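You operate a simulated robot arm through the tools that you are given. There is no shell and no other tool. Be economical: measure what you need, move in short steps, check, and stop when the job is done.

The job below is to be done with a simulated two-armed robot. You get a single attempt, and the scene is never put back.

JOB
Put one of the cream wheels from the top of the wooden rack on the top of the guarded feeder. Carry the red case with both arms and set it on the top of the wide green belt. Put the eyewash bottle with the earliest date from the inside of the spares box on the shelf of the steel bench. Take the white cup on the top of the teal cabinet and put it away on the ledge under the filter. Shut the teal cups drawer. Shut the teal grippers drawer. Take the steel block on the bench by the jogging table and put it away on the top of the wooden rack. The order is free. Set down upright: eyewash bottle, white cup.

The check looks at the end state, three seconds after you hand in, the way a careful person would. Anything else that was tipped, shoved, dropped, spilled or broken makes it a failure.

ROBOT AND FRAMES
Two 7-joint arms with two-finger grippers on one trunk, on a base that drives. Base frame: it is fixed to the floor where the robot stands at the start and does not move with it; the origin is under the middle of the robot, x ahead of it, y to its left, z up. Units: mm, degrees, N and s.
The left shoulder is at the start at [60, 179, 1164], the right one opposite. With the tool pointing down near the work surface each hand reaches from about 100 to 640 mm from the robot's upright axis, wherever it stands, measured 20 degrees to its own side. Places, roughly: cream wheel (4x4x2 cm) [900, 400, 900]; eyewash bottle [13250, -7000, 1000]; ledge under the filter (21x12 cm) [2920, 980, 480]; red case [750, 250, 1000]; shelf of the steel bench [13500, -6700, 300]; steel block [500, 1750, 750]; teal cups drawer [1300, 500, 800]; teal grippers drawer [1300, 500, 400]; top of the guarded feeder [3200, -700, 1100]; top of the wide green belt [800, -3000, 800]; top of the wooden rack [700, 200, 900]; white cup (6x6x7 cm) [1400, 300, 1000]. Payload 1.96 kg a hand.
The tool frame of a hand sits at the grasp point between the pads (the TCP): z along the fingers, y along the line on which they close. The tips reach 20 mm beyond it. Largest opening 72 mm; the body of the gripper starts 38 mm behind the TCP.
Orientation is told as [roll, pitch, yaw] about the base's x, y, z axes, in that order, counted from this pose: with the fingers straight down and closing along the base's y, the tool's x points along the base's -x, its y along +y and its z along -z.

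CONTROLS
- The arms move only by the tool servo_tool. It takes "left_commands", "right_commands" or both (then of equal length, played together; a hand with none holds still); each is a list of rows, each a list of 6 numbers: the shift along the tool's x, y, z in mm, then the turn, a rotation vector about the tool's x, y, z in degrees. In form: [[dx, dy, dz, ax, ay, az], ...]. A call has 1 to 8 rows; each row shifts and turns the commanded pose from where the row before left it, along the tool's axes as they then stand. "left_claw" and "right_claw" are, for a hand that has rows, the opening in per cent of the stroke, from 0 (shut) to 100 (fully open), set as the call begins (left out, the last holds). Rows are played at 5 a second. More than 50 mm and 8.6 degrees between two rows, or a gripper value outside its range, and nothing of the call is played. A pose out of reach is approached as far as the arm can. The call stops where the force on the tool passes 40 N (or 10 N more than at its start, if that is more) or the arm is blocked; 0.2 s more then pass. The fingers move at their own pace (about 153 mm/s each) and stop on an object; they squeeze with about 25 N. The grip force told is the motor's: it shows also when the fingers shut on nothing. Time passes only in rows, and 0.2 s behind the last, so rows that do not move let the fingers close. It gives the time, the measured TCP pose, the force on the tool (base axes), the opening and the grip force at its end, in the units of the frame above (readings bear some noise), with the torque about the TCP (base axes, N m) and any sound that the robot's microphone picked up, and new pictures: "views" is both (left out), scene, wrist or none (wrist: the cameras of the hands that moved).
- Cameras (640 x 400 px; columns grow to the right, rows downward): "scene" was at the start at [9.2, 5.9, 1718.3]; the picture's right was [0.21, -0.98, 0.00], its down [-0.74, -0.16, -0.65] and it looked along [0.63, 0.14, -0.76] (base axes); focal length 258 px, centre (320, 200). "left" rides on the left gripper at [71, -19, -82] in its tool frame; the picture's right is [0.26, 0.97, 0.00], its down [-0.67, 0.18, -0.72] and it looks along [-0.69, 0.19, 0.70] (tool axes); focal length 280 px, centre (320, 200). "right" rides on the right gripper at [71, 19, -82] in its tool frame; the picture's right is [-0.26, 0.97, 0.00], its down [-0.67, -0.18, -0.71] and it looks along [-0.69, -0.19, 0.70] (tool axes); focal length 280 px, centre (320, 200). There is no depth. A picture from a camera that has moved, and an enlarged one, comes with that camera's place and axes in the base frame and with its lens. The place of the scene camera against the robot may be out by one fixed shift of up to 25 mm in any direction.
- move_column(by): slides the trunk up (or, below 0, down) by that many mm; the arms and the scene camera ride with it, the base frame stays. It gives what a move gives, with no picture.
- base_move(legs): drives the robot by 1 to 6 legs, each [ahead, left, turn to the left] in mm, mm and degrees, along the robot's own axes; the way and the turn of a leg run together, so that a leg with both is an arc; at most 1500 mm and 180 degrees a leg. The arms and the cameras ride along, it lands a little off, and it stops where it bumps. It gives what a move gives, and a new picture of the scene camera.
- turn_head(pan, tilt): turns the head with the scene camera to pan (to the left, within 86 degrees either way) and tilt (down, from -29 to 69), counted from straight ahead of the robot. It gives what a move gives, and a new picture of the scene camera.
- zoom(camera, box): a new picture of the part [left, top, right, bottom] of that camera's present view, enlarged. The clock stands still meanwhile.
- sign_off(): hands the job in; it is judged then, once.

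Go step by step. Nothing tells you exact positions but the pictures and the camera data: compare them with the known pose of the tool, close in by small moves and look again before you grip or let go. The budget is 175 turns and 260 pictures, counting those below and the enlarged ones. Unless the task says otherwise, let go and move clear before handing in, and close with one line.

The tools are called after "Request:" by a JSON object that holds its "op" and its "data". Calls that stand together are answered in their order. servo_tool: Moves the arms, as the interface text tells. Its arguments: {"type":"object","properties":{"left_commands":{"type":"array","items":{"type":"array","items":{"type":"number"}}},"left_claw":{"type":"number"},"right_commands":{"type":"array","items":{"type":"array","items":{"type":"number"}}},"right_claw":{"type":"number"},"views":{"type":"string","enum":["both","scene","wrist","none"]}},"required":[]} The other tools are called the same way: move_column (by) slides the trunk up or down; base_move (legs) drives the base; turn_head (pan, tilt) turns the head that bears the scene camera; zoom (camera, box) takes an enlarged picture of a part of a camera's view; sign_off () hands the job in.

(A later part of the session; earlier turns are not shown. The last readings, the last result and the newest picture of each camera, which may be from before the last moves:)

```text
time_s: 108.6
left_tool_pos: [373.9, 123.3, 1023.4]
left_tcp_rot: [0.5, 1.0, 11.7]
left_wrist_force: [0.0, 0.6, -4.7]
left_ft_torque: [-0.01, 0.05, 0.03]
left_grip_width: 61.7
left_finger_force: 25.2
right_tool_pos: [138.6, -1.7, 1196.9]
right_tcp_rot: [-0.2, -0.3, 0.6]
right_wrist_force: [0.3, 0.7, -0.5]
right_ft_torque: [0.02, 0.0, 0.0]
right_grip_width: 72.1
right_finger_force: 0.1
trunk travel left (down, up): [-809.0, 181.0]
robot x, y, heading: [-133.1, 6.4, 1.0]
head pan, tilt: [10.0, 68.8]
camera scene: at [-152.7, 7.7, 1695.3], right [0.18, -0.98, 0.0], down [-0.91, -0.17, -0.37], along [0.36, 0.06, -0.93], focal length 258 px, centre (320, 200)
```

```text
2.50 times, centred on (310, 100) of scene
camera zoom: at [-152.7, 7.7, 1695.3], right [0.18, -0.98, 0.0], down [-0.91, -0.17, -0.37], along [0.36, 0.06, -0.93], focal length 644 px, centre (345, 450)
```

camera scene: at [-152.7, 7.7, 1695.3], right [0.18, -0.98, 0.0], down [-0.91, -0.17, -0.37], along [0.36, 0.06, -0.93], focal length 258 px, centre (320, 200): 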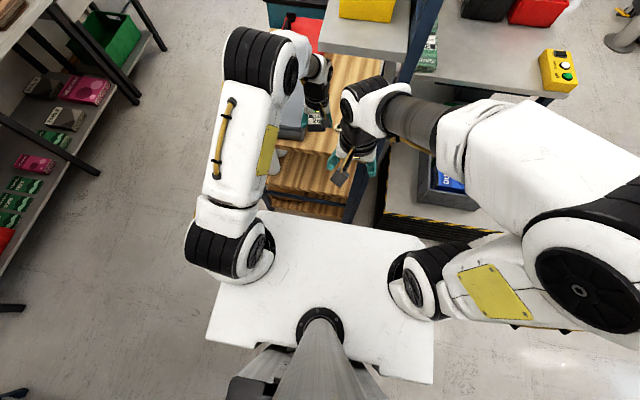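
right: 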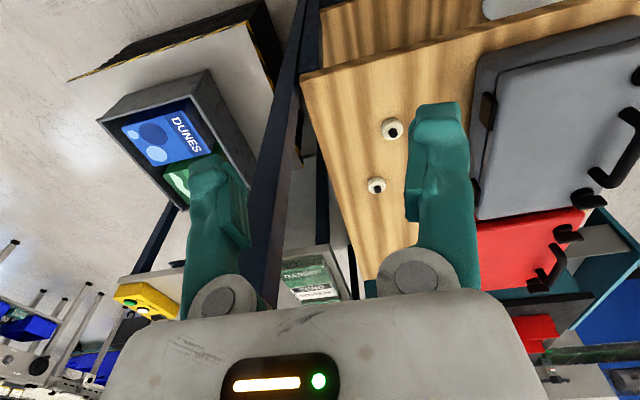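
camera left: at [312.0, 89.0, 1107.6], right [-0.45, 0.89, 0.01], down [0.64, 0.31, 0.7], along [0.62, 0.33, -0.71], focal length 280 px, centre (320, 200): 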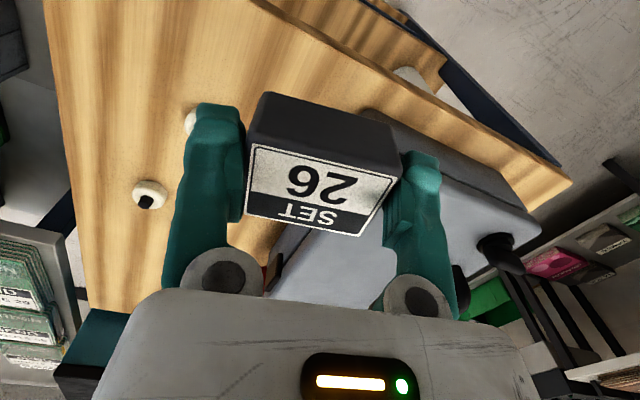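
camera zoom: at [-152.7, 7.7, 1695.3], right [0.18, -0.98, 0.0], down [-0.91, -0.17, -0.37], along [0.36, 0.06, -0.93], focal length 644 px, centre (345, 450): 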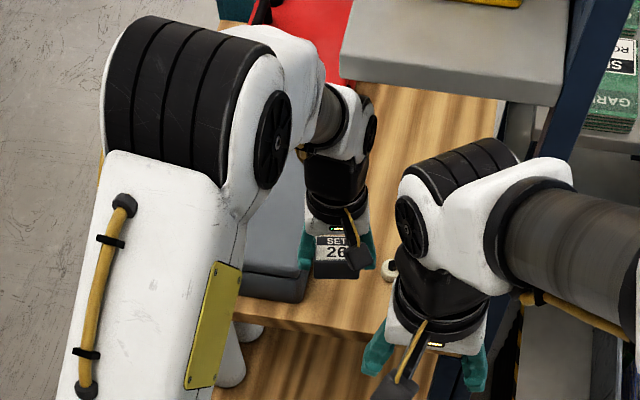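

The forearm bumped the mid-shelf corner. I'll back off, lower the hand outside the rack edge, then slide in low along y≈116.

Request:
{"op": "base_move", "data": {"legs": [[-60, 0, 0]]}}

Request:
{"op": "servo_tool", "data": {"left_commands": [[0, 0, 40, 0, 0, 0], [0, 0, 40, 0, 0, 0], [0, 0, 30, 0, 0, 0], [0, 0, 0, 0, 0, 0]], "views": "both"}}

```text
time_s: 109.6
left_tool_pos: [326.0, 118.9, 1021.6]
left_tcp_rot: [0.7, 1.4, 11.7]
left_wrist_force: [-0.2, 0.4, -4.4]
left_ft_torque: [0.0, 0.08, 0.0]
left_grip_width: 61.6
left_finger_force: 24.8
right_tool_pos: [92.3, -5.9, 1193.7]
right_tcp_rot: [0.0, 0.3, 0.5]
right_wrist_force: [0.1, -0.6, 0.0]
right_ft_torque: [0.01, 0.02, -0.02]
right_grip_width: 72.1
right_finger_force: 0.0
trunk travel left (down, up): [-809.0, 181.0]
robot x, y, heading: [-190.2, 4.2, 0.4]
head pan, tilt: [10.0, 68.8]
camera scene: at [-195.9, 2.0, 1695.6], right [0.18, -0.98, 0.0], down [-0.92, -0.17, -0.36], along [0.35, 0.07, -0.93], focal length 258 px, centre (320, 200)
```

scene: 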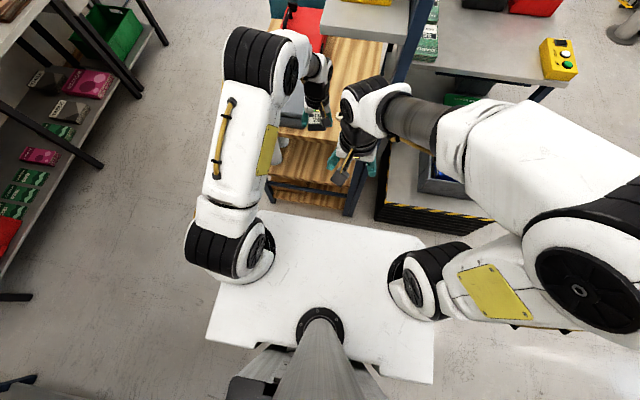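

```text
time_s: 110.6
left_tool_pos: [322.0, 118.8, 913.3]
left_tcp_rot: [0.7, 1.1, 11.6]
left_wrist_force: [0.9, 0.6, -4.8]
left_ft_torque: [0.01, 0.05, -0.02]
left_grip_width: 61.9
left_finger_force: 25.4
right_tool_pos: [88.3, -5.4, 1194.3]
right_tcp_rot: [0.1, 0.2, 0.5]
right_wrist_force: [0.1, -0.2, -1.2]
right_ft_torque: [0.0, 0.01, 0.0]
right_grip_width: 72.0
right_finger_force: 0.1
trunk travel left (down, up): [-809.0, 181.0]
robot x, y, heading: [-192.2, 3.9, 0.4]
head pan, tilt: [10.0, 68.8]
camera scene: at [-200.6, 2.7, 1695.6], right [0.18, -0.98, 0.0], down [-0.92, -0.17, -0.36], along [0.35, 0.07, -0.93], focal length 258 px, centre (320, 200)
camera left: at [259.8, 84.9, 996.0], right [-0.45, 0.89, 0.02], down [0.64, 0.31, 0.7], along [0.62, 0.33, -0.71], focal length 280 px, centre (320, 200)
```

scene: 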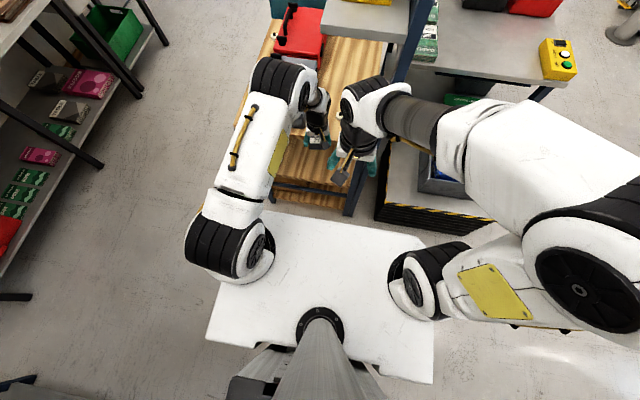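
left: 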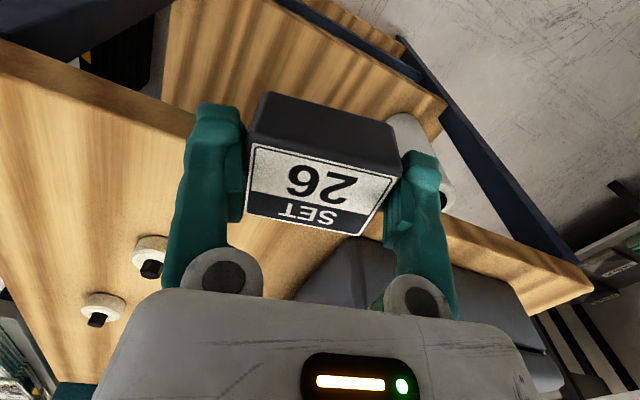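

Request:
{"op": "servo_tool", "data": {"left_commands": [[-32, -7.6, 0, 0, 0, 0], [-32, -7.6, 0, 0, 0, 0], [-32, -7.6, 0, 0, 0, 0], [0, 0, 0, 0, 0, 0]], "views": "both"}}

```text
time_s: 111.6
left_tool_pos: [396.5, 118.2, 912.0]
left_tcp_rot: [0.7, 1.1, 11.6]
left_wrist_force: [0.3, 0.3, -4.6]
left_ft_torque: [0.01, 0.02, 0.01]
left_grip_width: 61.7
left_finger_force: 24.9
left hand out of reach, approached as far as the arm can: row 3
right_tool_pos: [87.0, -4.6, 1194.5]
right_tcp_rot: [0.0, 0.1, 0.5]
right_wrist_force: [-0.7, 0.1, -0.9]
right_ft_torque: [-0.03, -0.01, 0.0]
right_grip_width: 72.1
right_finger_force: 0.0
trunk travel left (down, up): [-809.0, 181.0]
robot x, y, heading: [-194.9, 4.8, 0.5]
head pan, tilt: [10.0, 68.8]
camera scene: at [-202.1, 2.6, 1695.6], right [0.18, -0.98, 0.0], down [-0.92, -0.17, -0.36], along [0.36, 0.07, -0.93], focal length 258 px, centre (320, 200)
camera left: at [334.7, 83.3, 994.8], right [-0.45, 0.89, 0.02], down [0.64, 0.31, 0.7], along [0.62, 0.33, -0.71], focal length 280 px, centre (320, 200)
```

scene: 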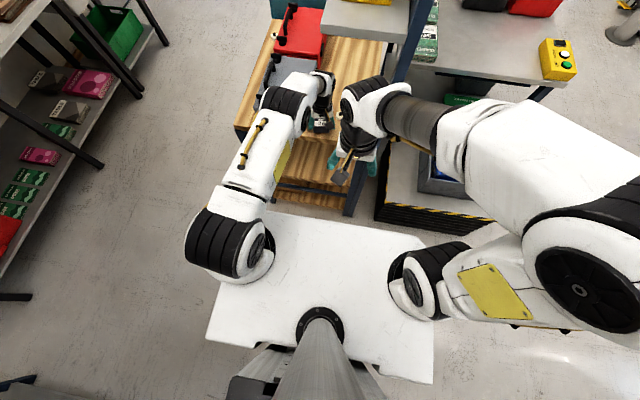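
left: 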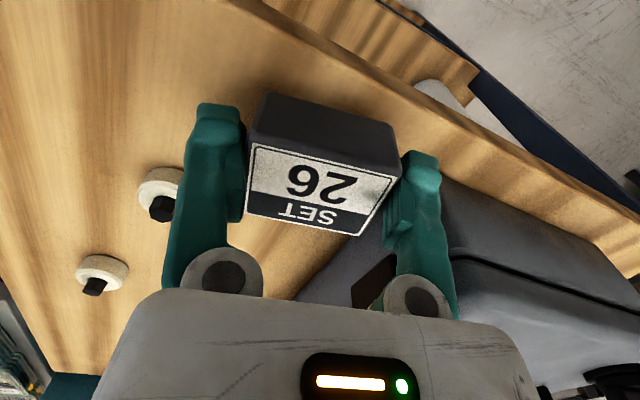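

Request:
{"op": "base_move", "data": {"legs": [[32, 0, 0]]}}

Request:
{"op": "servo_tool", "data": {"left_commands": [[0, 0, 8, 0, 0, 0], [0, 0, 8, 0, 0, 0], [0, 0, 0, 0, 0, 0]], "views": "wrist"}}

```text
time_s: 112.5
left_tool_pos: [424.9, 117.8, 913.6]
left_tcp_rot: [0.6, 0.9, 11.7]
left_wrist_force: [-0.7, 0.5, -4.5]
left_ft_torque: [0.02, 0.0, -0.02]
left_grip_width: 61.7
left_finger_force: 24.2
right_tool_pos: [113.7, -5.0, 1197.4]
right_tcp_rot: [0.0, -0.1, 0.5]
right_wrist_force: [-0.7, 1.1, 0.5]
right_ft_torque: [0.01, -0.03, -0.02]
right_grip_width: 72.0
right_finger_force: 0.1
trunk travel left (down, up): [-809.0, 181.0]
robot x, y, heading: [-159.0, 7.0, 0.6]
head pan, tilt: [10.0, 68.8]
camera scene: at [-177.0, 2.8, 1695.6], right [0.18, -0.98, 0.0], down [-0.92, -0.17, -0.37], along [0.36, 0.07, -0.93], focal length 258 px, centre (320, 200)
```

scene: 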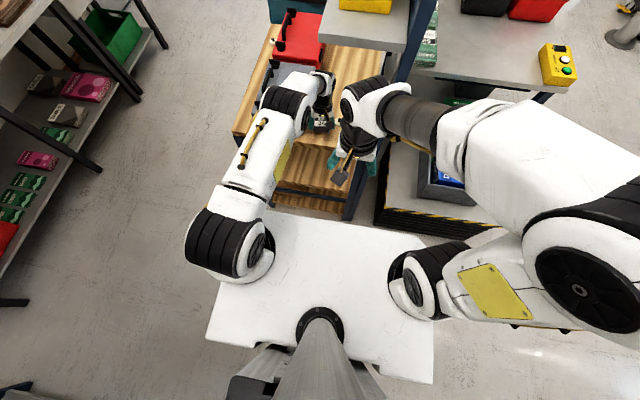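

```text
time_s: 113.2
left_tool_pos: [427.7, 117.2, 896.4]
left_tcp_rot: [0.6, 0.9, 11.6]
left_wrist_force: [-0.7, 0.2, 5.5]
left_ft_torque: [-0.22, -0.26, -0.03]
left_grip_width: 61.3
left_finger_force: 24.9
right_tool_pos: [117.5, -4.4, 1196.4]
right_tcp_rot: [0.0, 0.1, 0.6]
right_wrist_force: [-0.9, 0.7, -0.3]
right_ft_torque: [0.04, 0.02, 0.0]
right_grip_width: 72.2
right_finger_force: 0.0
trunk travel left (down, up): [-809.0, 181.0]
robot x, y, heading: [-161.0, 4.8, 0.3]
head pan, tilt: [10.0, 68.8]
camera left: at [365.1, 83.5, 980.1], right [-0.45, 0.89, 0.01], down [0.64, 0.31, 0.71], along [0.63, 0.33, -0.71], focal length 280 px, centre (320, 200)
```

left: 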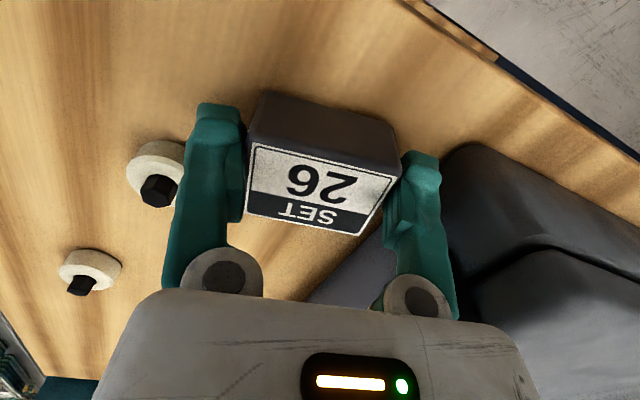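

Request:
{"op": "servo_tool", "data": {"left_commands": [[0, 0, 3, 0, 0, 0], [0, 0, 0, 0, 0, 0]], "views": "none"}}

Request:
{"op": "servo_tool", "data": {"left_commands": [[0, 0, 0, 0, 0, 0], [0, 0, 0, 0, 0, 0]], "left_claw": 100, "views": "wrist"}}

```text
time_s: 113.8
left_tool_pos: [426.4, 117.7, 894.4]
left_tcp_rot: [0.6, 0.9, 11.6]
left_wrist_force: [-1.5, 3.6, 17.0]
left_ft_torque: [-0.38, -0.6, 0.06]
left_grip_width: 62.0
left_finger_force: 24.9
right_tool_pos: [115.7, -5.1, 1195.9]
right_tcp_rot: [0.0, 0.0, 0.5]
right_wrist_force: [0.3, 0.4, -0.5]
right_ft_torque: [0.0, 0.01, 0.01]
right_grip_width: 71.9
right_finger_force: 0.1
trunk travel left (down, up): [-809.0, 181.0]
robot x, y, heading: [-160.2, 1.5, 0.8]
head pan, tilt: [10.0, 68.8]
```

```text
time_s: 114.5
left_tool_pos: [426.4, 117.0, 893.2]
left_tcp_rot: [0.8, 1.1, 11.8]
left_wrist_force: [-0.2, 0.4, 0.2]
left_ft_torque: [0.0, -0.02, 0.0]
left_grip_width: 71.9
left_finger_force: 0.2
right_tool_pos: [117.5, -4.8, 1194.8]
right_tcp_rot: [-0.1, 0.0, 0.5]
right_wrist_force: [0.5, -0.8, -0.2]
right_ft_torque: [0.03, -0.06, 0.02]
right_grip_width: 72.2
right_finger_force: 0.2
trunk travel left (down, up): [-809.0, 181.0]
robot x, y, heading: [-158.6, 7.5, 0.5]
head pan, tilt: [10.0, 68.8]
camera left: at [364.8, 83.6, 976.1], right [-0.45, 0.89, 0.02], down [0.64, 0.31, 0.7], along [0.62, 0.33, -0.71], focal length 280 px, centre (320, 200)
```

left: 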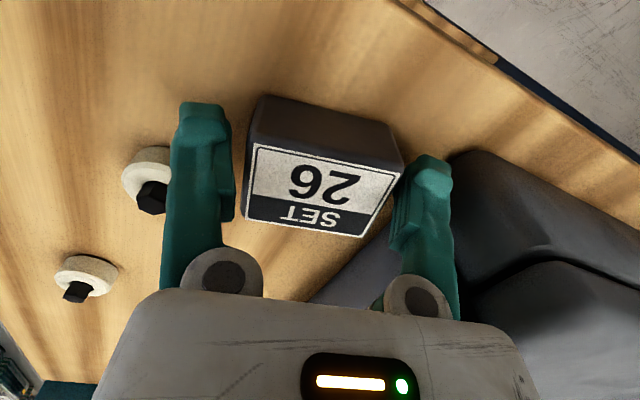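

Block is down. I'll lift off and drive round to the red case.

Request:
{"op": "servo_tool", "data": {"left_commands": [[0, 0, -30, 0, 0, 0], [0, 0, -40, 0, 0, 0]], "views": "none"}}

Request:
{"op": "base_move", "data": {"legs": [[-200, 0, 0]]}}

Request:
{"op": "servo_tool", "data": {"left_commands": [[0, 0, -40, 0, 0, 2.9], [0, 0, -40, 0, 0, 2.9], [0, 0, -40, 0, 0, 2.9], [0, 0, -40, 0, 0, 2.9], [0, 40, -10, 0, 0, 0], [0, 40, 0, 0, 0, 0], [0, 40, 0, 0, 0, 0]], "views": "wrist"}}

Request:
{"op": "base_move", "data": {"legs": [[0, 1050, 0], [1180, 0, 0], [0, 0, -90]]}}

Request:
{"op": "turn_head", "data": {"pan": 0, "tilt": 50}}

```text
time_s: 115.0
left_tool_pos: [427.6, 116.2, 963.6]
left_tcp_rot: [0.6, 1.2, 11.6]
left_wrist_force: [-0.8, 0.0, 0.1]
left_ft_torque: [0.01, -0.03, -0.01]
left_grip_width: 72.1
left_finger_force: 0.1
right_tool_pos: [117.1, -4.8, 1195.2]
right_tcp_rot: [0.1, -0.1, 0.5]
right_wrist_force: [-0.2, 0.5, 0.8]
right_ft_torque: [0.02, 0.01, 0.04]
right_grip_width: 72.0
right_finger_force: 0.1
trunk travel left (down, up): [-809.0, 181.0]
robot x, y, heading: [-164.1, 2.1, 0.5]
head pan, tilt: [10.0, 68.8]
```

```text
time_s: 116.6
left_tool_pos: [229.5, 115.2, 961.8]
left_tcp_rot: [0.7, 1.1, 11.8]
left_wrist_force: [-0.7, -0.1, 0.8]
left_ft_torque: [0.02, 0.02, 0.0]
left_grip_width: 72.2
left_finger_force: 0.0
right_tool_pos: [-80.5, -7.0, 1194.7]
right_tcp_rot: [0.0, 0.1, 0.6]
right_wrist_force: [0.6, -0.2, 1.0]
right_ft_torque: [-0.03, -0.01, 0.0]
right_grip_width: 72.1
right_finger_force: 0.0
trunk travel left (down, up): [-809.0, 181.0]
robot x, y, heading: [-359.0, 0.5, 0.5]
head pan, tilt: [10.0, 68.8]
camera scene: at [-369.6, 0.9, 1695.6], right [0.18, -0.98, 0.0], down [-0.92, -0.17, -0.36], along [0.36, 0.07, -0.93], focal length 258 px, centre (320, 200)
```

scene: 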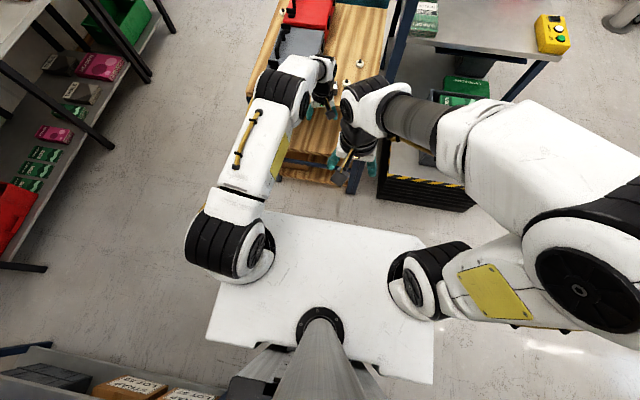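

```text
time_s: 118.2
left_tool_pos: [208.0, 233.1, 994.9]
left_tcp_rot: [0.5, 0.9, 10.3]
left_wrist_force: [0.3, -0.8, -0.9]
left_ft_torque: [-0.01, 0.01, 0.01]
left_grip_width: 72.2
left_finger_force: 0.1
left hand out of reach, approached as far as the arm can: row 1, 2, 3, 4
right_tool_pos: [-81.4, -7.0, 1195.5]
right_tcp_rot: [0.0, 0.0, 0.5]
right_wrist_force: [-0.6, -0.2, -0.4]
right_ft_torque: [0.01, 0.04, -0.03]
right_grip_width: 72.0
right_finger_force: 0.0
trunk travel left (down, up): [-809.0, 181.0]
robot x, y, heading: [-356.5, 0.8, 0.7]
head pan, tilt: [10.0, 68.8]
camera left: at [145.4, 201.3, 1077.4], right [-0.43, 0.9, 0.01], down [0.64, 0.3, 0.71], along [0.63, 0.31, -0.71], focal length 280 px, centre (320, 200)
```

left: 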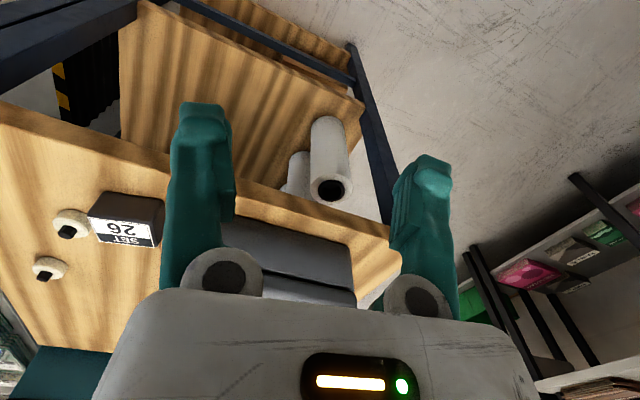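

```text
time_s: 133.1
left_tool_pos: [1062.9, 506.2, 994.6]
left_tcp_rot: [0.6, 1.0, -78.4]
left_wrist_force: [-0.7, 0.0, -0.5]
left_ft_torque: [-0.01, 0.01, -0.03]
left_grip_width: 72.2
left_finger_force: 0.1
right_tool_pos: [817.5, 788.8, 1194.8]
right_tcp_rot: [0.0, 0.1, -88.1]
right_wrist_force: [0.0, 0.2, -0.2]
right_ft_torque: [0.01, -0.02, -0.02]
right_grip_width: 72.1
right_finger_force: 0.1
trunk travel left (down, up): [-809.0, 181.0]
robot x, y, heading: [816.9, 1065.5, -88.2]
head pan, tilt: [10.0, 68.8]
camera scene: at [822.4, 1061.6, 1695.6], right [-0.98, -0.21, 0.0], down [-0.19, 0.91, -0.36], along [0.07, -0.35, -0.93], focal length 258 px, centre (320, 200)
```

scene: 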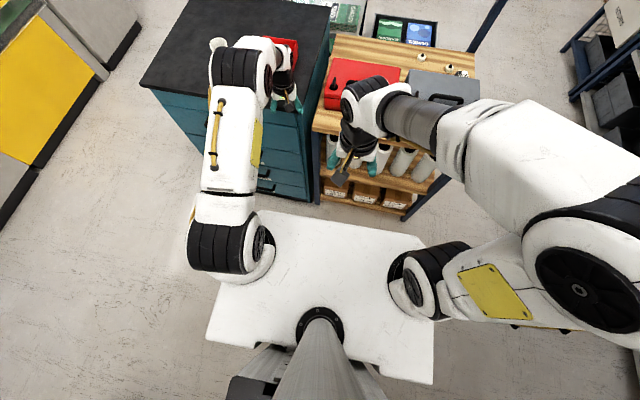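

```text
time_s: 133.9
left_tool_pos: [1064.2, 505.6, 993.9]
left_tcp_rot: [0.7, 1.0, -78.3]
left_wrist_force: [0.2, 0.3, -0.4]
left_ft_torque: [-0.01, 0.03, -0.02]
left_grip_width: 71.7
left_finger_force: 0.0
right_tool_pos: [816.8, 789.2, 1195.6]
right_tcp_rot: [0.0, 0.1, -88.1]
right_wrist_force: [-0.3, -0.3, 0.6]
right_ft_torque: [0.0, 0.0, 0.0]
right_grip_width: 72.0
right_finger_force: 0.1
trunk travel left (down, up): [-809.0, 181.0]
robot x, y, heading: [815.5, 1067.0, -88.4]
head pan, tilt: [0.0, 50.0]
camera scene: at [813.4, 1039.5, 1717.5], right [-1.0, -0.03, 0.0], down [-0.03, 0.77, -0.64], along [0.02, -0.64, -0.77], focal length 258 px, centre (320, 200)
```

scene: 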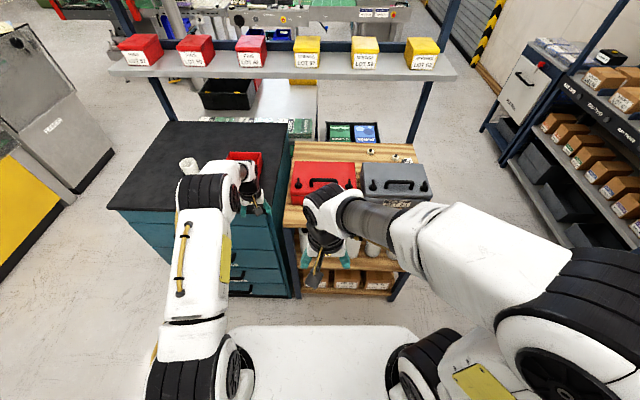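

The left hand ended beside the cabinet, clear of it. I'll raise it, square it and look at the red case with both wrist cameras.

Request:
{"op": "servo_tool", "data": {"left_commands": [[30, -20, -30, 0, 0, 0], [30, -20, -30, 0, -1, 4.9], [20, -20, -30, 0, 0, 4.9], [0, -40, -20, 0, 0, 0], [0, -40, -20, 0, 0, 0], [0, 0, 0, 0, 0, 0]], "right_commands": [[-40, 0, 0, 0, 0, 0], [-40, 0, 0, 0, 0, 0], [-40, 0, 0, 0, 0, 0], [-20, -30, 0, 0, 0, 0], [0, -40, 0, 0, 0, 0], [0, -20, 0, 0, 0, 0]], "views": "both"}}

```text
time_s: 135.3
left_tool_pos: [910.9, 571.7, 1123.6]
left_tcp_rot: [0.4, 0.2, -88.0]
left_wrist_force: [1.1, -0.2, 1.2]
left_ft_torque: [-0.03, 0.02, -0.01]
left_grip_width: 71.8
left_finger_force: 0.1
right_tool_pos: [730.6, 660.0, 1183.8]
right_tcp_rot: [0.0, 0.1, -88.0]
right_wrist_force: [0.7, -0.3, -0.4]
right_ft_torque: [-0.05, 0.03, -0.02]
right_grip_width: 71.8
right_finger_force: 0.0
right hand out of reach, approached as far as the arm can: row 2, 3
trunk travel left (down, up): [-809.0, 181.0]
robot x, y, heading: [820.2, 1069.1, -88.0]
head pan, tilt: [0.0, 50.0]
camera scene: at [814.6, 1039.4, 1717.6], right [-1.0, -0.03, 0.0], down [-0.03, 0.77, -0.64], along [0.02, -0.64, -0.77], focal length 258 px, centre (320, 200)
camera right: at [747.7, 730.4, 1265.0], right [0.97, -0.23, 0.0], down [-0.16, -0.68, 0.71], along [-0.16, -0.69, -0.7], focal length 280 px, centre (320, 200)
camera left: at [890.2, 640.6, 1206.2], right [0.96, 0.29, 0.01], down [0.2, -0.67, 0.72], along [0.22, -0.68, -0.7], focal length 280 px, centre (320, 200)
```

scene: 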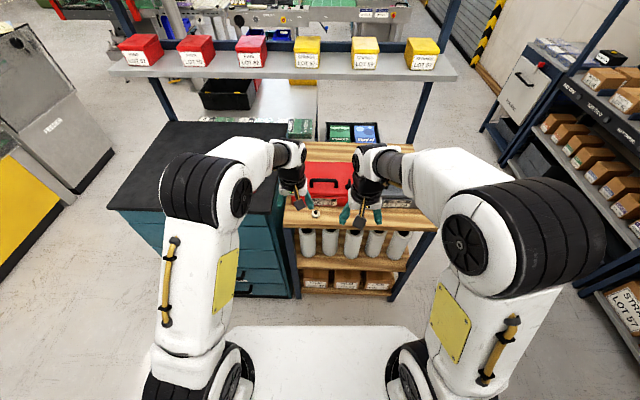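
right: 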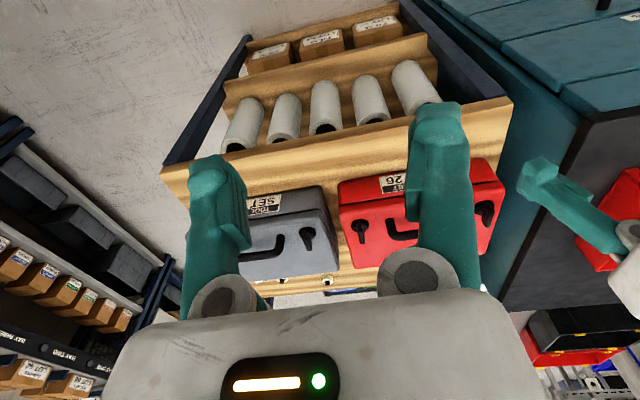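
left: 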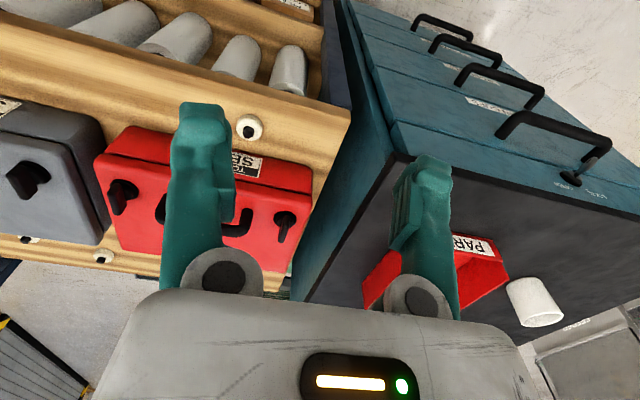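

Request:
{"op": "zoom", "data": {"camera": "right", "box": [320, 140, 520, 290]}}

Request:
{"op": "zoom", "data": {"camera": "left", "box": [80, 90, 330, 280]}}

Request:
{"op": "zoom", "data": {"camera": "scene", "box": [280, 140, 400, 215]}}

```text
2.67 times, centred on (420, 215) of right
camera zoom: at [747.7, 730.4, 1265.0], right [0.97, -0.23, 0.0], down [-0.16, -0.68, 0.71], along [-0.16, -0.69, -0.7], focal length 748 px, centre (53, 160)
```

zoom: 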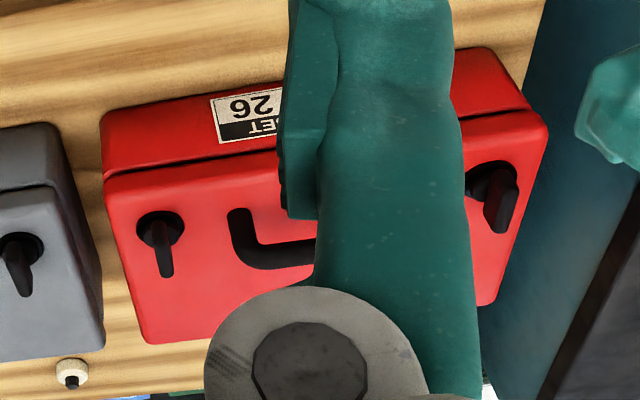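

```text
2.11 times, centred on (205, 185) of left
camera zoom: at [890.2, 640.6, 1206.2], right [0.96, 0.29, 0.01], down [0.2, -0.67, 0.72], along [0.22, -0.68, -0.7], focal length 590 px, centre (562, 232)
```

zoom: 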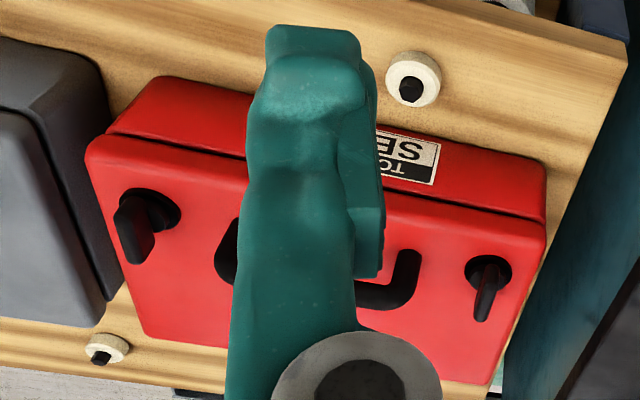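

```text
5.33 times, centred on (340, 178) of scene
camera zoom: at [814.6, 1039.4, 1717.6], right [-1.0, -0.03, 0.0], down [-0.03, 0.77, -0.64], along [0.02, -0.64, -0.77], focal length 1375 px, centre (213, 320)
```

zoom: 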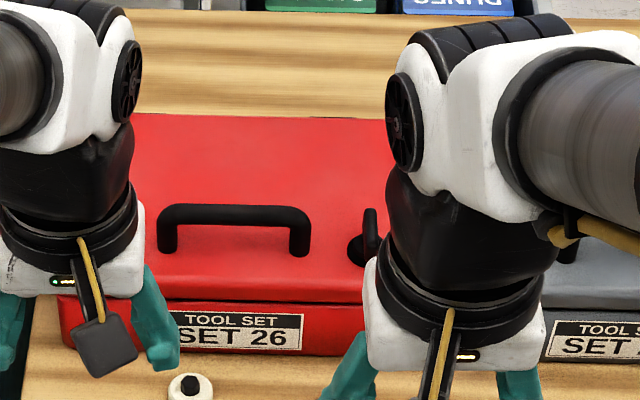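

The case has two upright lugs at about (732,341) and (936,338) on the lid at z≈950. I'll drive closer, squared up, to grip one with each hand.

Request:
{"op": "base_move", "data": {"legs": [[0, -12, -2], [165, 0, 0]]}}

```text
time_s: 137.1
left_tool_pos: [880.6, 405.0, 1124.0]
left_tcp_rot: [0.5, 0.0, -90.1]
left_wrist_force: [0.6, 0.0, -1.3]
left_ft_torque: [-0.05, 0.0, 0.03]
left_grip_width: 72.1
left_finger_force: 0.1
right_tool_pos: [704.6, 500.7, 1184.2]
right_tcp_rot: [0.0, 0.0, -90.1]
right_wrist_force: [0.0, 0.3, 0.3]
right_ft_torque: [0.03, -0.06, 0.01]
right_grip_width: 72.0
right_finger_force: 0.0
trunk travel left (down, up): [-809.0, 181.0]
robot x, y, heading: [806.4, 904.3, -90.0]
head pan, tilt: [0.0, 50.0]
camera scene: at [801.2, 877.2, 1717.6], right [-1.0, 0.0, 0.0], down [0.0, 0.77, -0.64], along [0.0, -0.64, -0.77], focal length 258 px, centre (320, 200)
```

scene: 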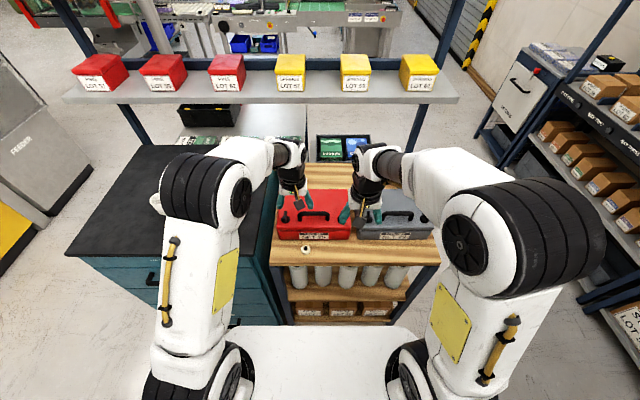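

Request:
{"op": "servo_tool", "data": {"left_commands": [[-13, 11, 12, 0, 0, 0], [-13, 11, 12, 0, 0, 0], [-13, 11, 12, 0, 0, 0], [-13, 11, 12, 0, 0, 0], [-12, 11, 12, 0, 0, 0], [0, 0, 12, 0, 0, 0]], "right_commands": [[-32, 5.4, 20, 0, 0, 0], [-32, 5.4, 25, 0, 0, 0], [-32, 5.4, 25, 0, 0, 0], [-32, 5.4, 25, 0, 0, 0], [-32, 5.4, 25, 0, 0, 0], [0, 0, 12, 0, 0, 0]], "left_claw": 65, "right_claw": 65, "views": "wrist"}}

```text
time_s: 138.5
left_tool_pos: [935.7, 339.4, 1052.7]
left_tcp_rot: [0.6, 0.1, -90.2]
left_wrist_force: [1.1, 0.7, -0.6]
left_ft_torque: [0.01, -0.01, 0.0]
left_grip_width: 46.5
left_finger_force: 0.0
right_tool_pos: [728.3, 347.7, 1057.1]
right_tcp_rot: [-0.1, -0.1, -90.2]
right_wrist_force: [0.3, -0.3, -0.2]
right_ft_torque: [-0.01, -0.01, 0.0]
right_grip_width: 46.8
right_finger_force: 0.0
right hand out of reach, approached as far as the arm can: row 5
trunk travel left (down, up): [-809.0, 181.0]
robot x, y, heading: [808.6, 900.7, -90.3]
head pan, tilt: [0.0, 50.0]
camera right: at [748.0, 417.0, 1139.1], right [0.96, -0.26, 0.0], down [-0.18, -0.67, 0.71], along [-0.19, -0.69, -0.7], focal length 280 px, centre (320, 200)
camera left: at [918.1, 410.5, 1134.6], right [0.97, 0.26, 0.01], down [0.17, -0.68, 0.72], along [0.19, -0.69, -0.7], focal length 280 px, centre (320, 200)
```

right: 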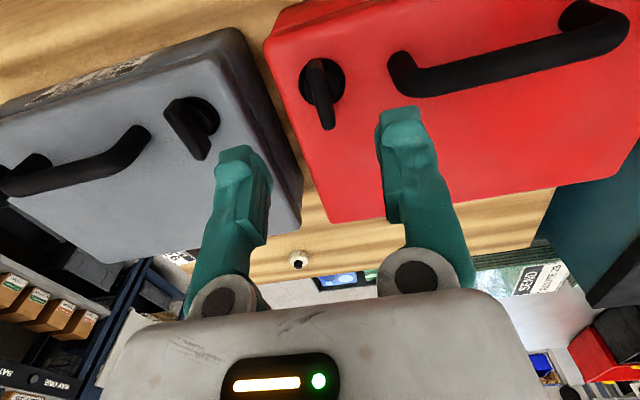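
left: 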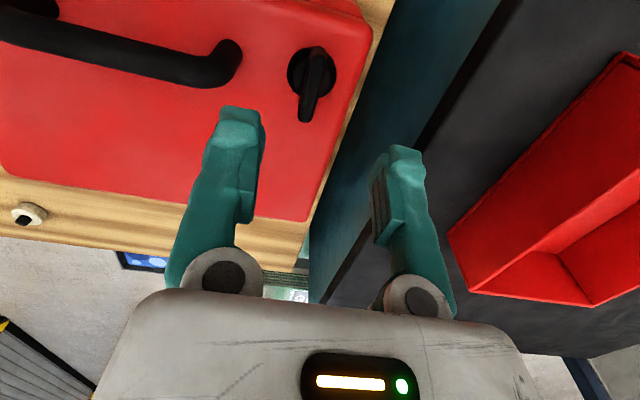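

Request:
{"op": "servo_tool", "data": {"left_commands": [[0, -5, 12, 0, 0, 0], [0, 0, 14, 0, 0, 0], [0, 0, 14, 0, 0, 0], [0, 0, 0, 0, 0, 0]], "right_commands": [[-4, 1, 14, 0, 0, 0], [-4, 0, 14, 0, 0, 0], [0, 0, 16, 0, 0, 0], [0, 0, 0, 0, 0, 0]], "views": "wrist"}}

```text
time_s: 139.5
left_tool_pos: [931.7, 339.1, 1013.3]
left_tcp_rot: [0.5, 0.1, -90.2]
left_wrist_force: [0.3, -0.3, 0.5]
left_ft_torque: [0.0, 0.0, -0.01]
left_grip_width: 46.3
left_finger_force: 0.1
right_tool_pos: [729.6, 339.0, 1012.9]
right_tcp_rot: [0.0, 0.1, -90.1]
right_wrist_force: [0.1, 0.7, 0.0]
right_ft_torque: [-0.01, 0.0, -0.01]
right_grip_width: 46.6
right_finger_force: 0.0
trunk travel left (down, up): [-809.0, 181.0]
robot x, y, heading: [803.9, 901.0, -90.2]
head pan, tilt: [0.0, 50.0]
camera right: at [749.4, 408.7, 1095.2], right [0.96, -0.26, 0.0], down [-0.18, -0.68, 0.71], along [-0.19, -0.69, -0.7], focal length 280 px, centre (320, 200)
camera left: at [913.9, 410.0, 1094.7], right [0.97, 0.26, 0.01], down [0.17, -0.68, 0.72], along [0.19, -0.69, -0.7], focal length 280 px, centre (320, 200)
```

right: 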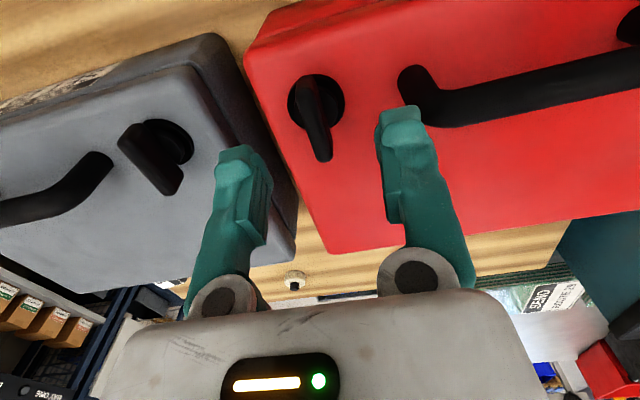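
left: 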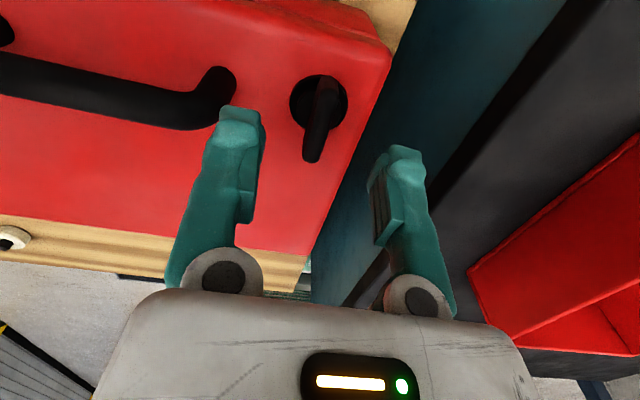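

Request:
{"op": "servo_tool", "data": {"left_commands": [[0, -2, 12, 0, 0, 0], [0, 0, 12, 0, 0, 0], [0, 0, 11, 0, 0, 0], [0, 0, 0, 0, 0, 0]], "right_commands": [[0, 0, 12, 0, 0, 0], [0, 0, 12, 0, 0, 0], [0, 0, 11, 0, 0, 0], [0, 0, 0, 0, 0, 0]], "views": "wrist"}}

```text
time_s: 140.5
left_tool_pos: [930.0, 340.1, 976.9]
left_tcp_rot: [0.6, 0.2, -90.2]
left_wrist_force: [-0.2, -0.4, 0.0]
left_ft_torque: [0.01, -0.05, 0.01]
left_grip_width: 46.6
left_finger_force: 0.1
right_tool_pos: [730.9, 337.9, 978.8]
right_tcp_rot: [0.1, 0.0, -90.0]
right_wrist_force: [-0.7, -0.2, 0.0]
right_ft_torque: [0.02, 0.0, -0.04]
right_grip_width: 46.9
right_finger_force: 0.0
trunk travel left (down, up): [-809.0, 181.0]
robot x, y, heading: [802.1, 902.2, -90.3]
head pan, tilt: [0.0, 50.0]
camera right: at [749.6, 409.1, 1060.1], right [0.96, -0.26, 0.0], down [-0.18, -0.68, 0.71], along [-0.19, -0.69, -0.7], focal length 280 px, centre (320, 200)
camera left: at [912.3, 410.1, 1059.6], right [0.97, 0.26, 0.01], down [0.17, -0.68, 0.72], along [0.19, -0.69, -0.7], focal length 280 px, centre (320, 200)
```

right: 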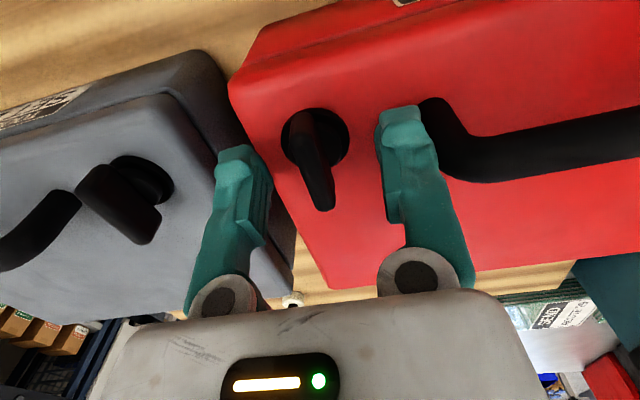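
left: 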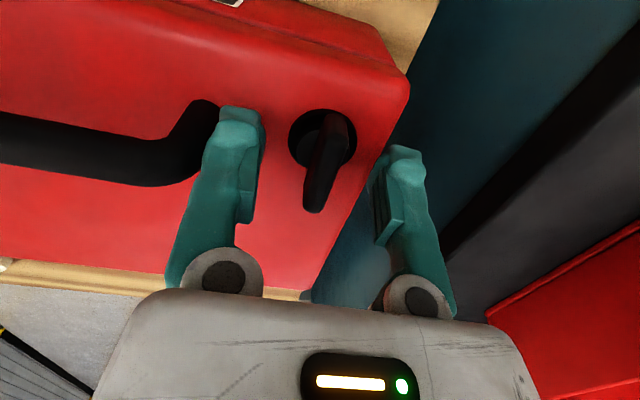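

Request:
{"op": "servo_tool", "data": {"left_commands": [[0, 0, 0, 0, 0, 0], [0, 0, 0, 0, 0, 0], [0, 0, 0, 0, 0, 0]], "right_commands": [[0, 0, 0, 0, 0, 0], [0, 0, 0, 0, 0, 0], [0, 0, 0, 0, 0, 0]], "left_claw": 0, "right_claw": 0, "views": "wrist"}}

```text
time_s: 141.3
left_tool_pos: [931.7, 339.7, 976.7]
left_tcp_rot: [0.6, 0.1, -90.2]
left_wrist_force: [18.5, 1.7, 0.8]
left_ft_torque: [0.13, -0.17, -0.02]
left_grip_width: 9.5
left_finger_force: 24.6
right_tool_pos: [727.8, 338.9, 977.8]
right_tcp_rot: [0.0, 0.2, -90.1]
right_wrist_force: [-20.1, 3.0, 0.6]
right_ft_torque: [0.15, 0.22, -0.03]
right_grip_width: 9.1
right_finger_force: 25.1
trunk travel left (down, up): [-809.0, 181.0]
robot x, y, heading: [803.0, 903.5, -90.4]
head pan, tilt: [0.0, 50.0]
camera right: at [747.8, 409.1, 1059.8], right [0.96, -0.26, 0.0], down [-0.18, -0.68, 0.71], along [-0.19, -0.69, -0.7], focal length 280 px, centre (320, 200)
camera left: at [913.4, 410.0, 1059.5], right [0.97, 0.26, 0.01], down [0.17, -0.68, 0.72], along [0.2, -0.69, -0.7], focal length 280 px, centre (320, 200)
```

right: 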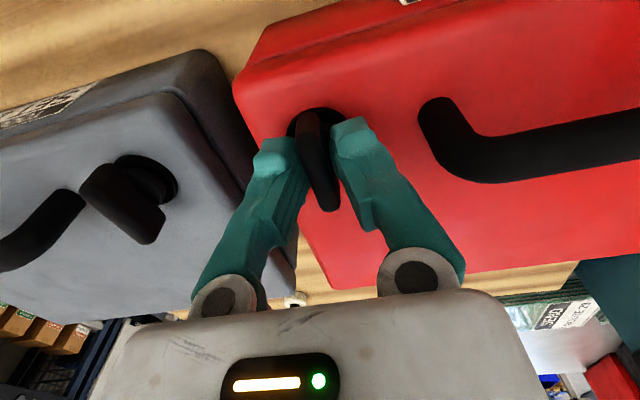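
left: 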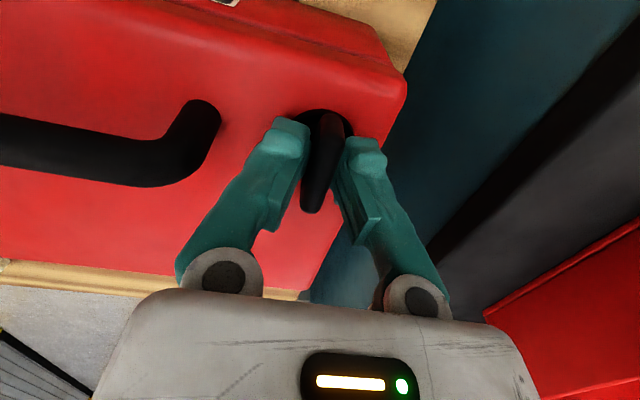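

Request:
{"op": "servo_tool", "data": {"left_commands": [[0, 2, 0, 0, 0, 0], [0, 0, 0, 0, 0, 0]], "right_commands": [[0, -2, 0, 0, 0, 0], [0, 0, 0, 0, 0, 0]], "views": "none"}}

Request:
{"op": "move_column", "data": {"by": 40}}

Request:
{"op": "servo_tool", "data": {"left_commands": [[0, 0, 0, 0, 0, 0]], "right_commands": [[0, 0, 0, 0, 0, 0]], "views": "both"}}

```text
time_s: 141.9
left_tool_pos: [931.8, 338.7, 977.1]
left_tcp_rot: [0.6, 0.1, -90.1]
left_wrist_force: [13.5, 7.2, 5.2]
left_ft_torque: [0.32, -0.15, 0.05]
left_grip_width: 9.4
left_finger_force: 24.8
right_tool_pos: [727.3, 339.3, 978.1]
right_tcp_rot: [0.0, 0.1, -90.1]
right_wrist_force: [-14.7, -4.2, 0.0]
right_ft_torque: [0.11, 0.15, 0.06]
right_grip_width: 9.3
right_finger_force: 25.1
trunk travel left (down, up): [-809.0, 181.0]
robot x, y, heading: [815.0, 901.7, -89.9]
head pan, tilt: [0.0, 50.0]
```

```text
time_s: 142.7
left_tool_pos: [932.3, 339.0, 1017.6]
left_tcp_rot: [0.6, 0.3, -90.1]
left_wrist_force: [12.3, 5.6, -3.5]
left_ft_torque: [0.27, -0.17, -0.02]
left_grip_width: 9.5
left_finger_force: 24.7
right_tool_pos: [726.9, 338.4, 1017.2]
right_tcp_rot: [0.0, 0.1, -90.2]
right_wrist_force: [-12.8, -1.0, -14.4]
right_ft_torque: [0.32, 0.14, 0.0]
right_grip_width: 9.4
right_finger_force: 24.7
trunk travel left (down, up): [-849.0, 141.0]
robot x, y, heading: [807.2, 904.4, -90.2]
head pan, tilt: [0.0, 50.0]
```

```text
time_s: 143.1
left_tool_pos: [932.8, 338.0, 1017.9]
left_tcp_rot: [0.6, 0.2, -90.2]
left_wrist_force: [10.4, 5.8, -2.4]
left_ft_torque: [0.33, -0.06, 0.03]
left_grip_width: 9.4
left_finger_force: 25.3
right_tool_pos: [727.8, 338.6, 1017.8]
right_tcp_rot: [0.1, 0.2, -90.0]
right_wrist_force: [-11.9, -0.3, -14.7]
right_ft_torque: [0.1, 0.11, -0.04]
right_grip_width: 9.5
right_finger_force: 25.0
trunk travel left (down, up): [-849.0, 141.0]
robot x, y, heading: [806.0, 900.8, -90.1]
head pan, tilt: [0.0, 50.0]
camera scene: at [800.1, 873.3, 1757.6], right [-1.0, 0.0, 0.0], down [0.0, 0.77, -0.64], along [0.0, -0.64, -0.77], focal length 258 px, centre (320, 200)
camera right: at [747.6, 408.4, 1099.6], right [0.96, -0.26, 0.0], down [-0.18, -0.68, 0.71], along [-0.19, -0.69, -0.7], focal length 280 px, centre (320, 200)
camera left: at [913.9, 408.9, 1099.3], right [0.97, 0.26, 0.01], down [0.17, -0.68, 0.72], along [0.19, -0.69, -0.7], focal length 280 px, centre (320, 200)
```

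scene: 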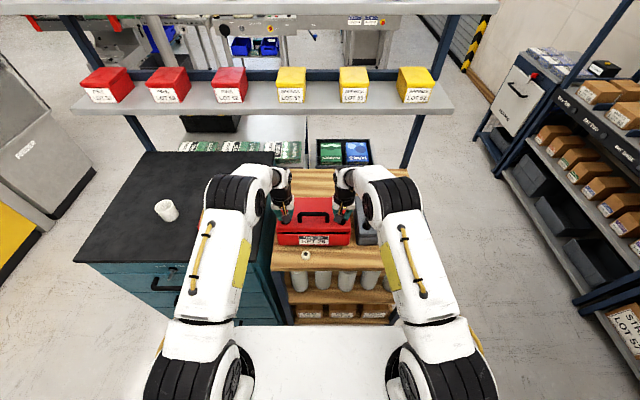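
right: 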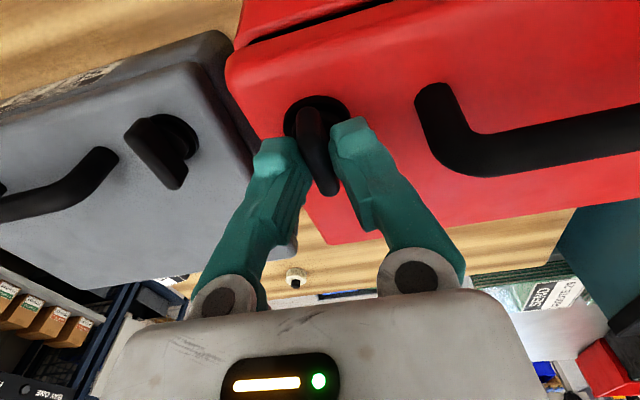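
left: 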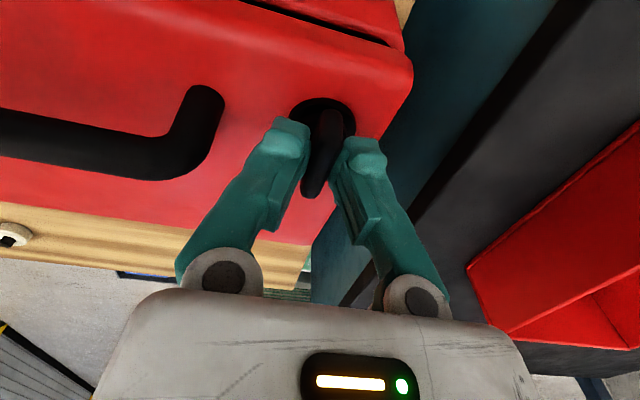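

Request:
{"op": "zoom", "data": {"camera": "scene", "box": [250, 170, 410, 270]}}

```text
4.00 times, centred on (330, 220) of scene
camera zoom: at [800.1, 873.3, 1757.6], right [-1.0, 0.0, 0.0], down [0.0, 0.77, -0.64], along [0.0, -0.64, -0.77], focal length 1031 px, centre (280, 120)
```

zoom: 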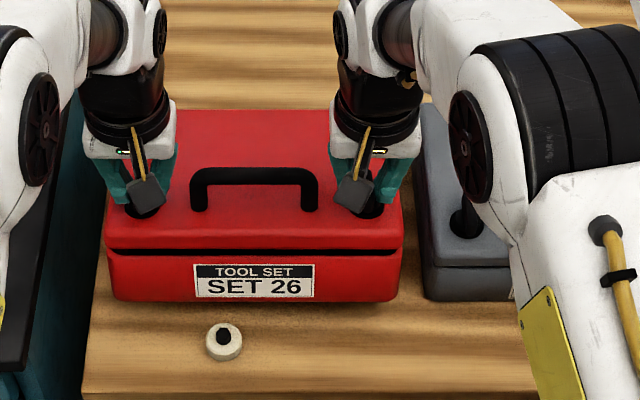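

Request:
{"op": "move_column", "data": {"by": 50}}

Request:
{"op": "zoom", "data": {"camera": "scene", "box": [250, 170, 410, 270]}}

```text
time_s: 144.1
left_tool_pos: [932.1, 334.8, 1065.3]
left_tcp_rot: [0.5, 0.3, -90.2]
left_wrist_force: [9.3, 0.0, -16.2]
left_ft_torque: [0.43, -0.13, 0.0]
left_grip_width: 9.4
left_finger_force: 24.7
right_tool_pos: [729.1, 335.1, 1065.9]
right_tcp_rot: [0.1, 0.5, -90.2]
right_wrist_force: [-10.5, 0.0, -14.0]
right_ft_torque: [0.44, 0.13, -0.04]
right_grip_width: 9.4
right_finger_force: 25.0
trunk travel left (down, up): [-899.0, 91.0]
robot x, y, heading: [807.1, 900.0, -90.0]
head pan, tilt: [0.0, 50.0]
```

```text
4.00 times, centred on (330, 220) of scene
camera zoom: at [801.0, 867.8, 1807.4], right [-1.0, 0.0, 0.0], down [0.0, 0.77, -0.64], along [0.0, -0.64, -0.77], focal length 1031 px, centre (280, 120)
```

zoom: 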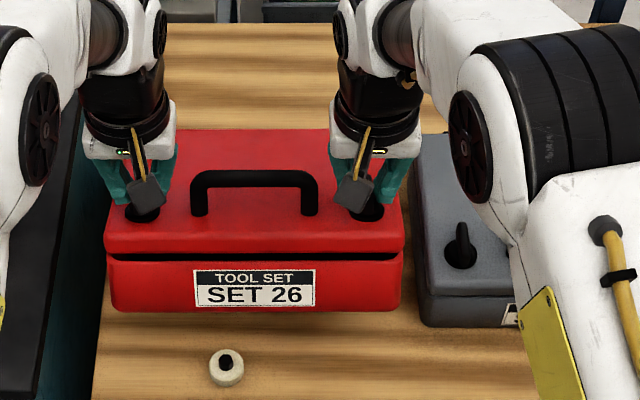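

The case is off the rack, held level by both hands. I'll back out and carry it around the rack end, then south toward the belt.

Request:
{"op": "base_move", "data": {"legs": [[-220, 0, 0], [0, -1000, 0]]}}

Request:
{"op": "zoom", "data": {"camera": "scene", "box": [200, 150, 440, 300]}}

```text
time_s: 150.6
left_tool_pos: [-75.6, 561.4, 1066.4]
left_tcp_rot: [0.6, 0.2, -90.1]
left_wrist_force: [-0.7, -0.6, -0.5]
left_ft_torque: [-0.01, -0.01, 0.02]
left_grip_width: 0.1
left_finger_force: 24.9
right_tool_pos: [-279.5, 561.7, 1069.0]
right_tcp_rot: [0.0, 0.0, -90.0]
right_wrist_force: [-0.1, -0.3, -0.8]
right_ft_torque: [0.03, -0.02, -0.03]
right_grip_width: 0.0
right_finger_force: 24.9
trunk travel left (down, up): [-899.0, 91.0]
robot x, y, heading: [-205.5, 1127.3, -90.1]
head pan, tilt: [0.0, 50.0]
camera scene: at [-207.8, 1096.8, 1807.6], right [-1.0, 0.0, 0.0], down [0.0, 0.77, -0.64], along [0.0, -0.64, -0.77], focal length 258 px, centre (320, 200)
```

scene: 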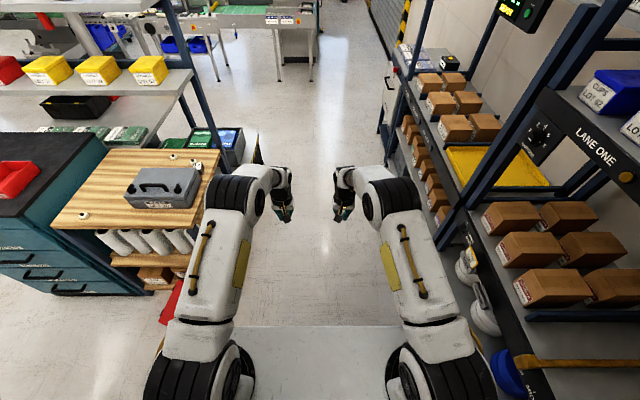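

```text
2.67 times, centred on (320, 225) of scene
camera zoom: at [-207.8, 1096.8, 1807.6], right [-1.0, 0.0, 0.0], down [0.0, 0.77, -0.64], along [0.0, -0.64, -0.77], focal length 688 px, centre (320, 133)
```

zoom: 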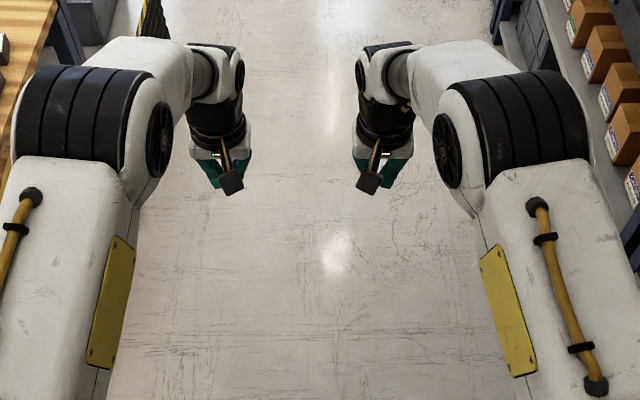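

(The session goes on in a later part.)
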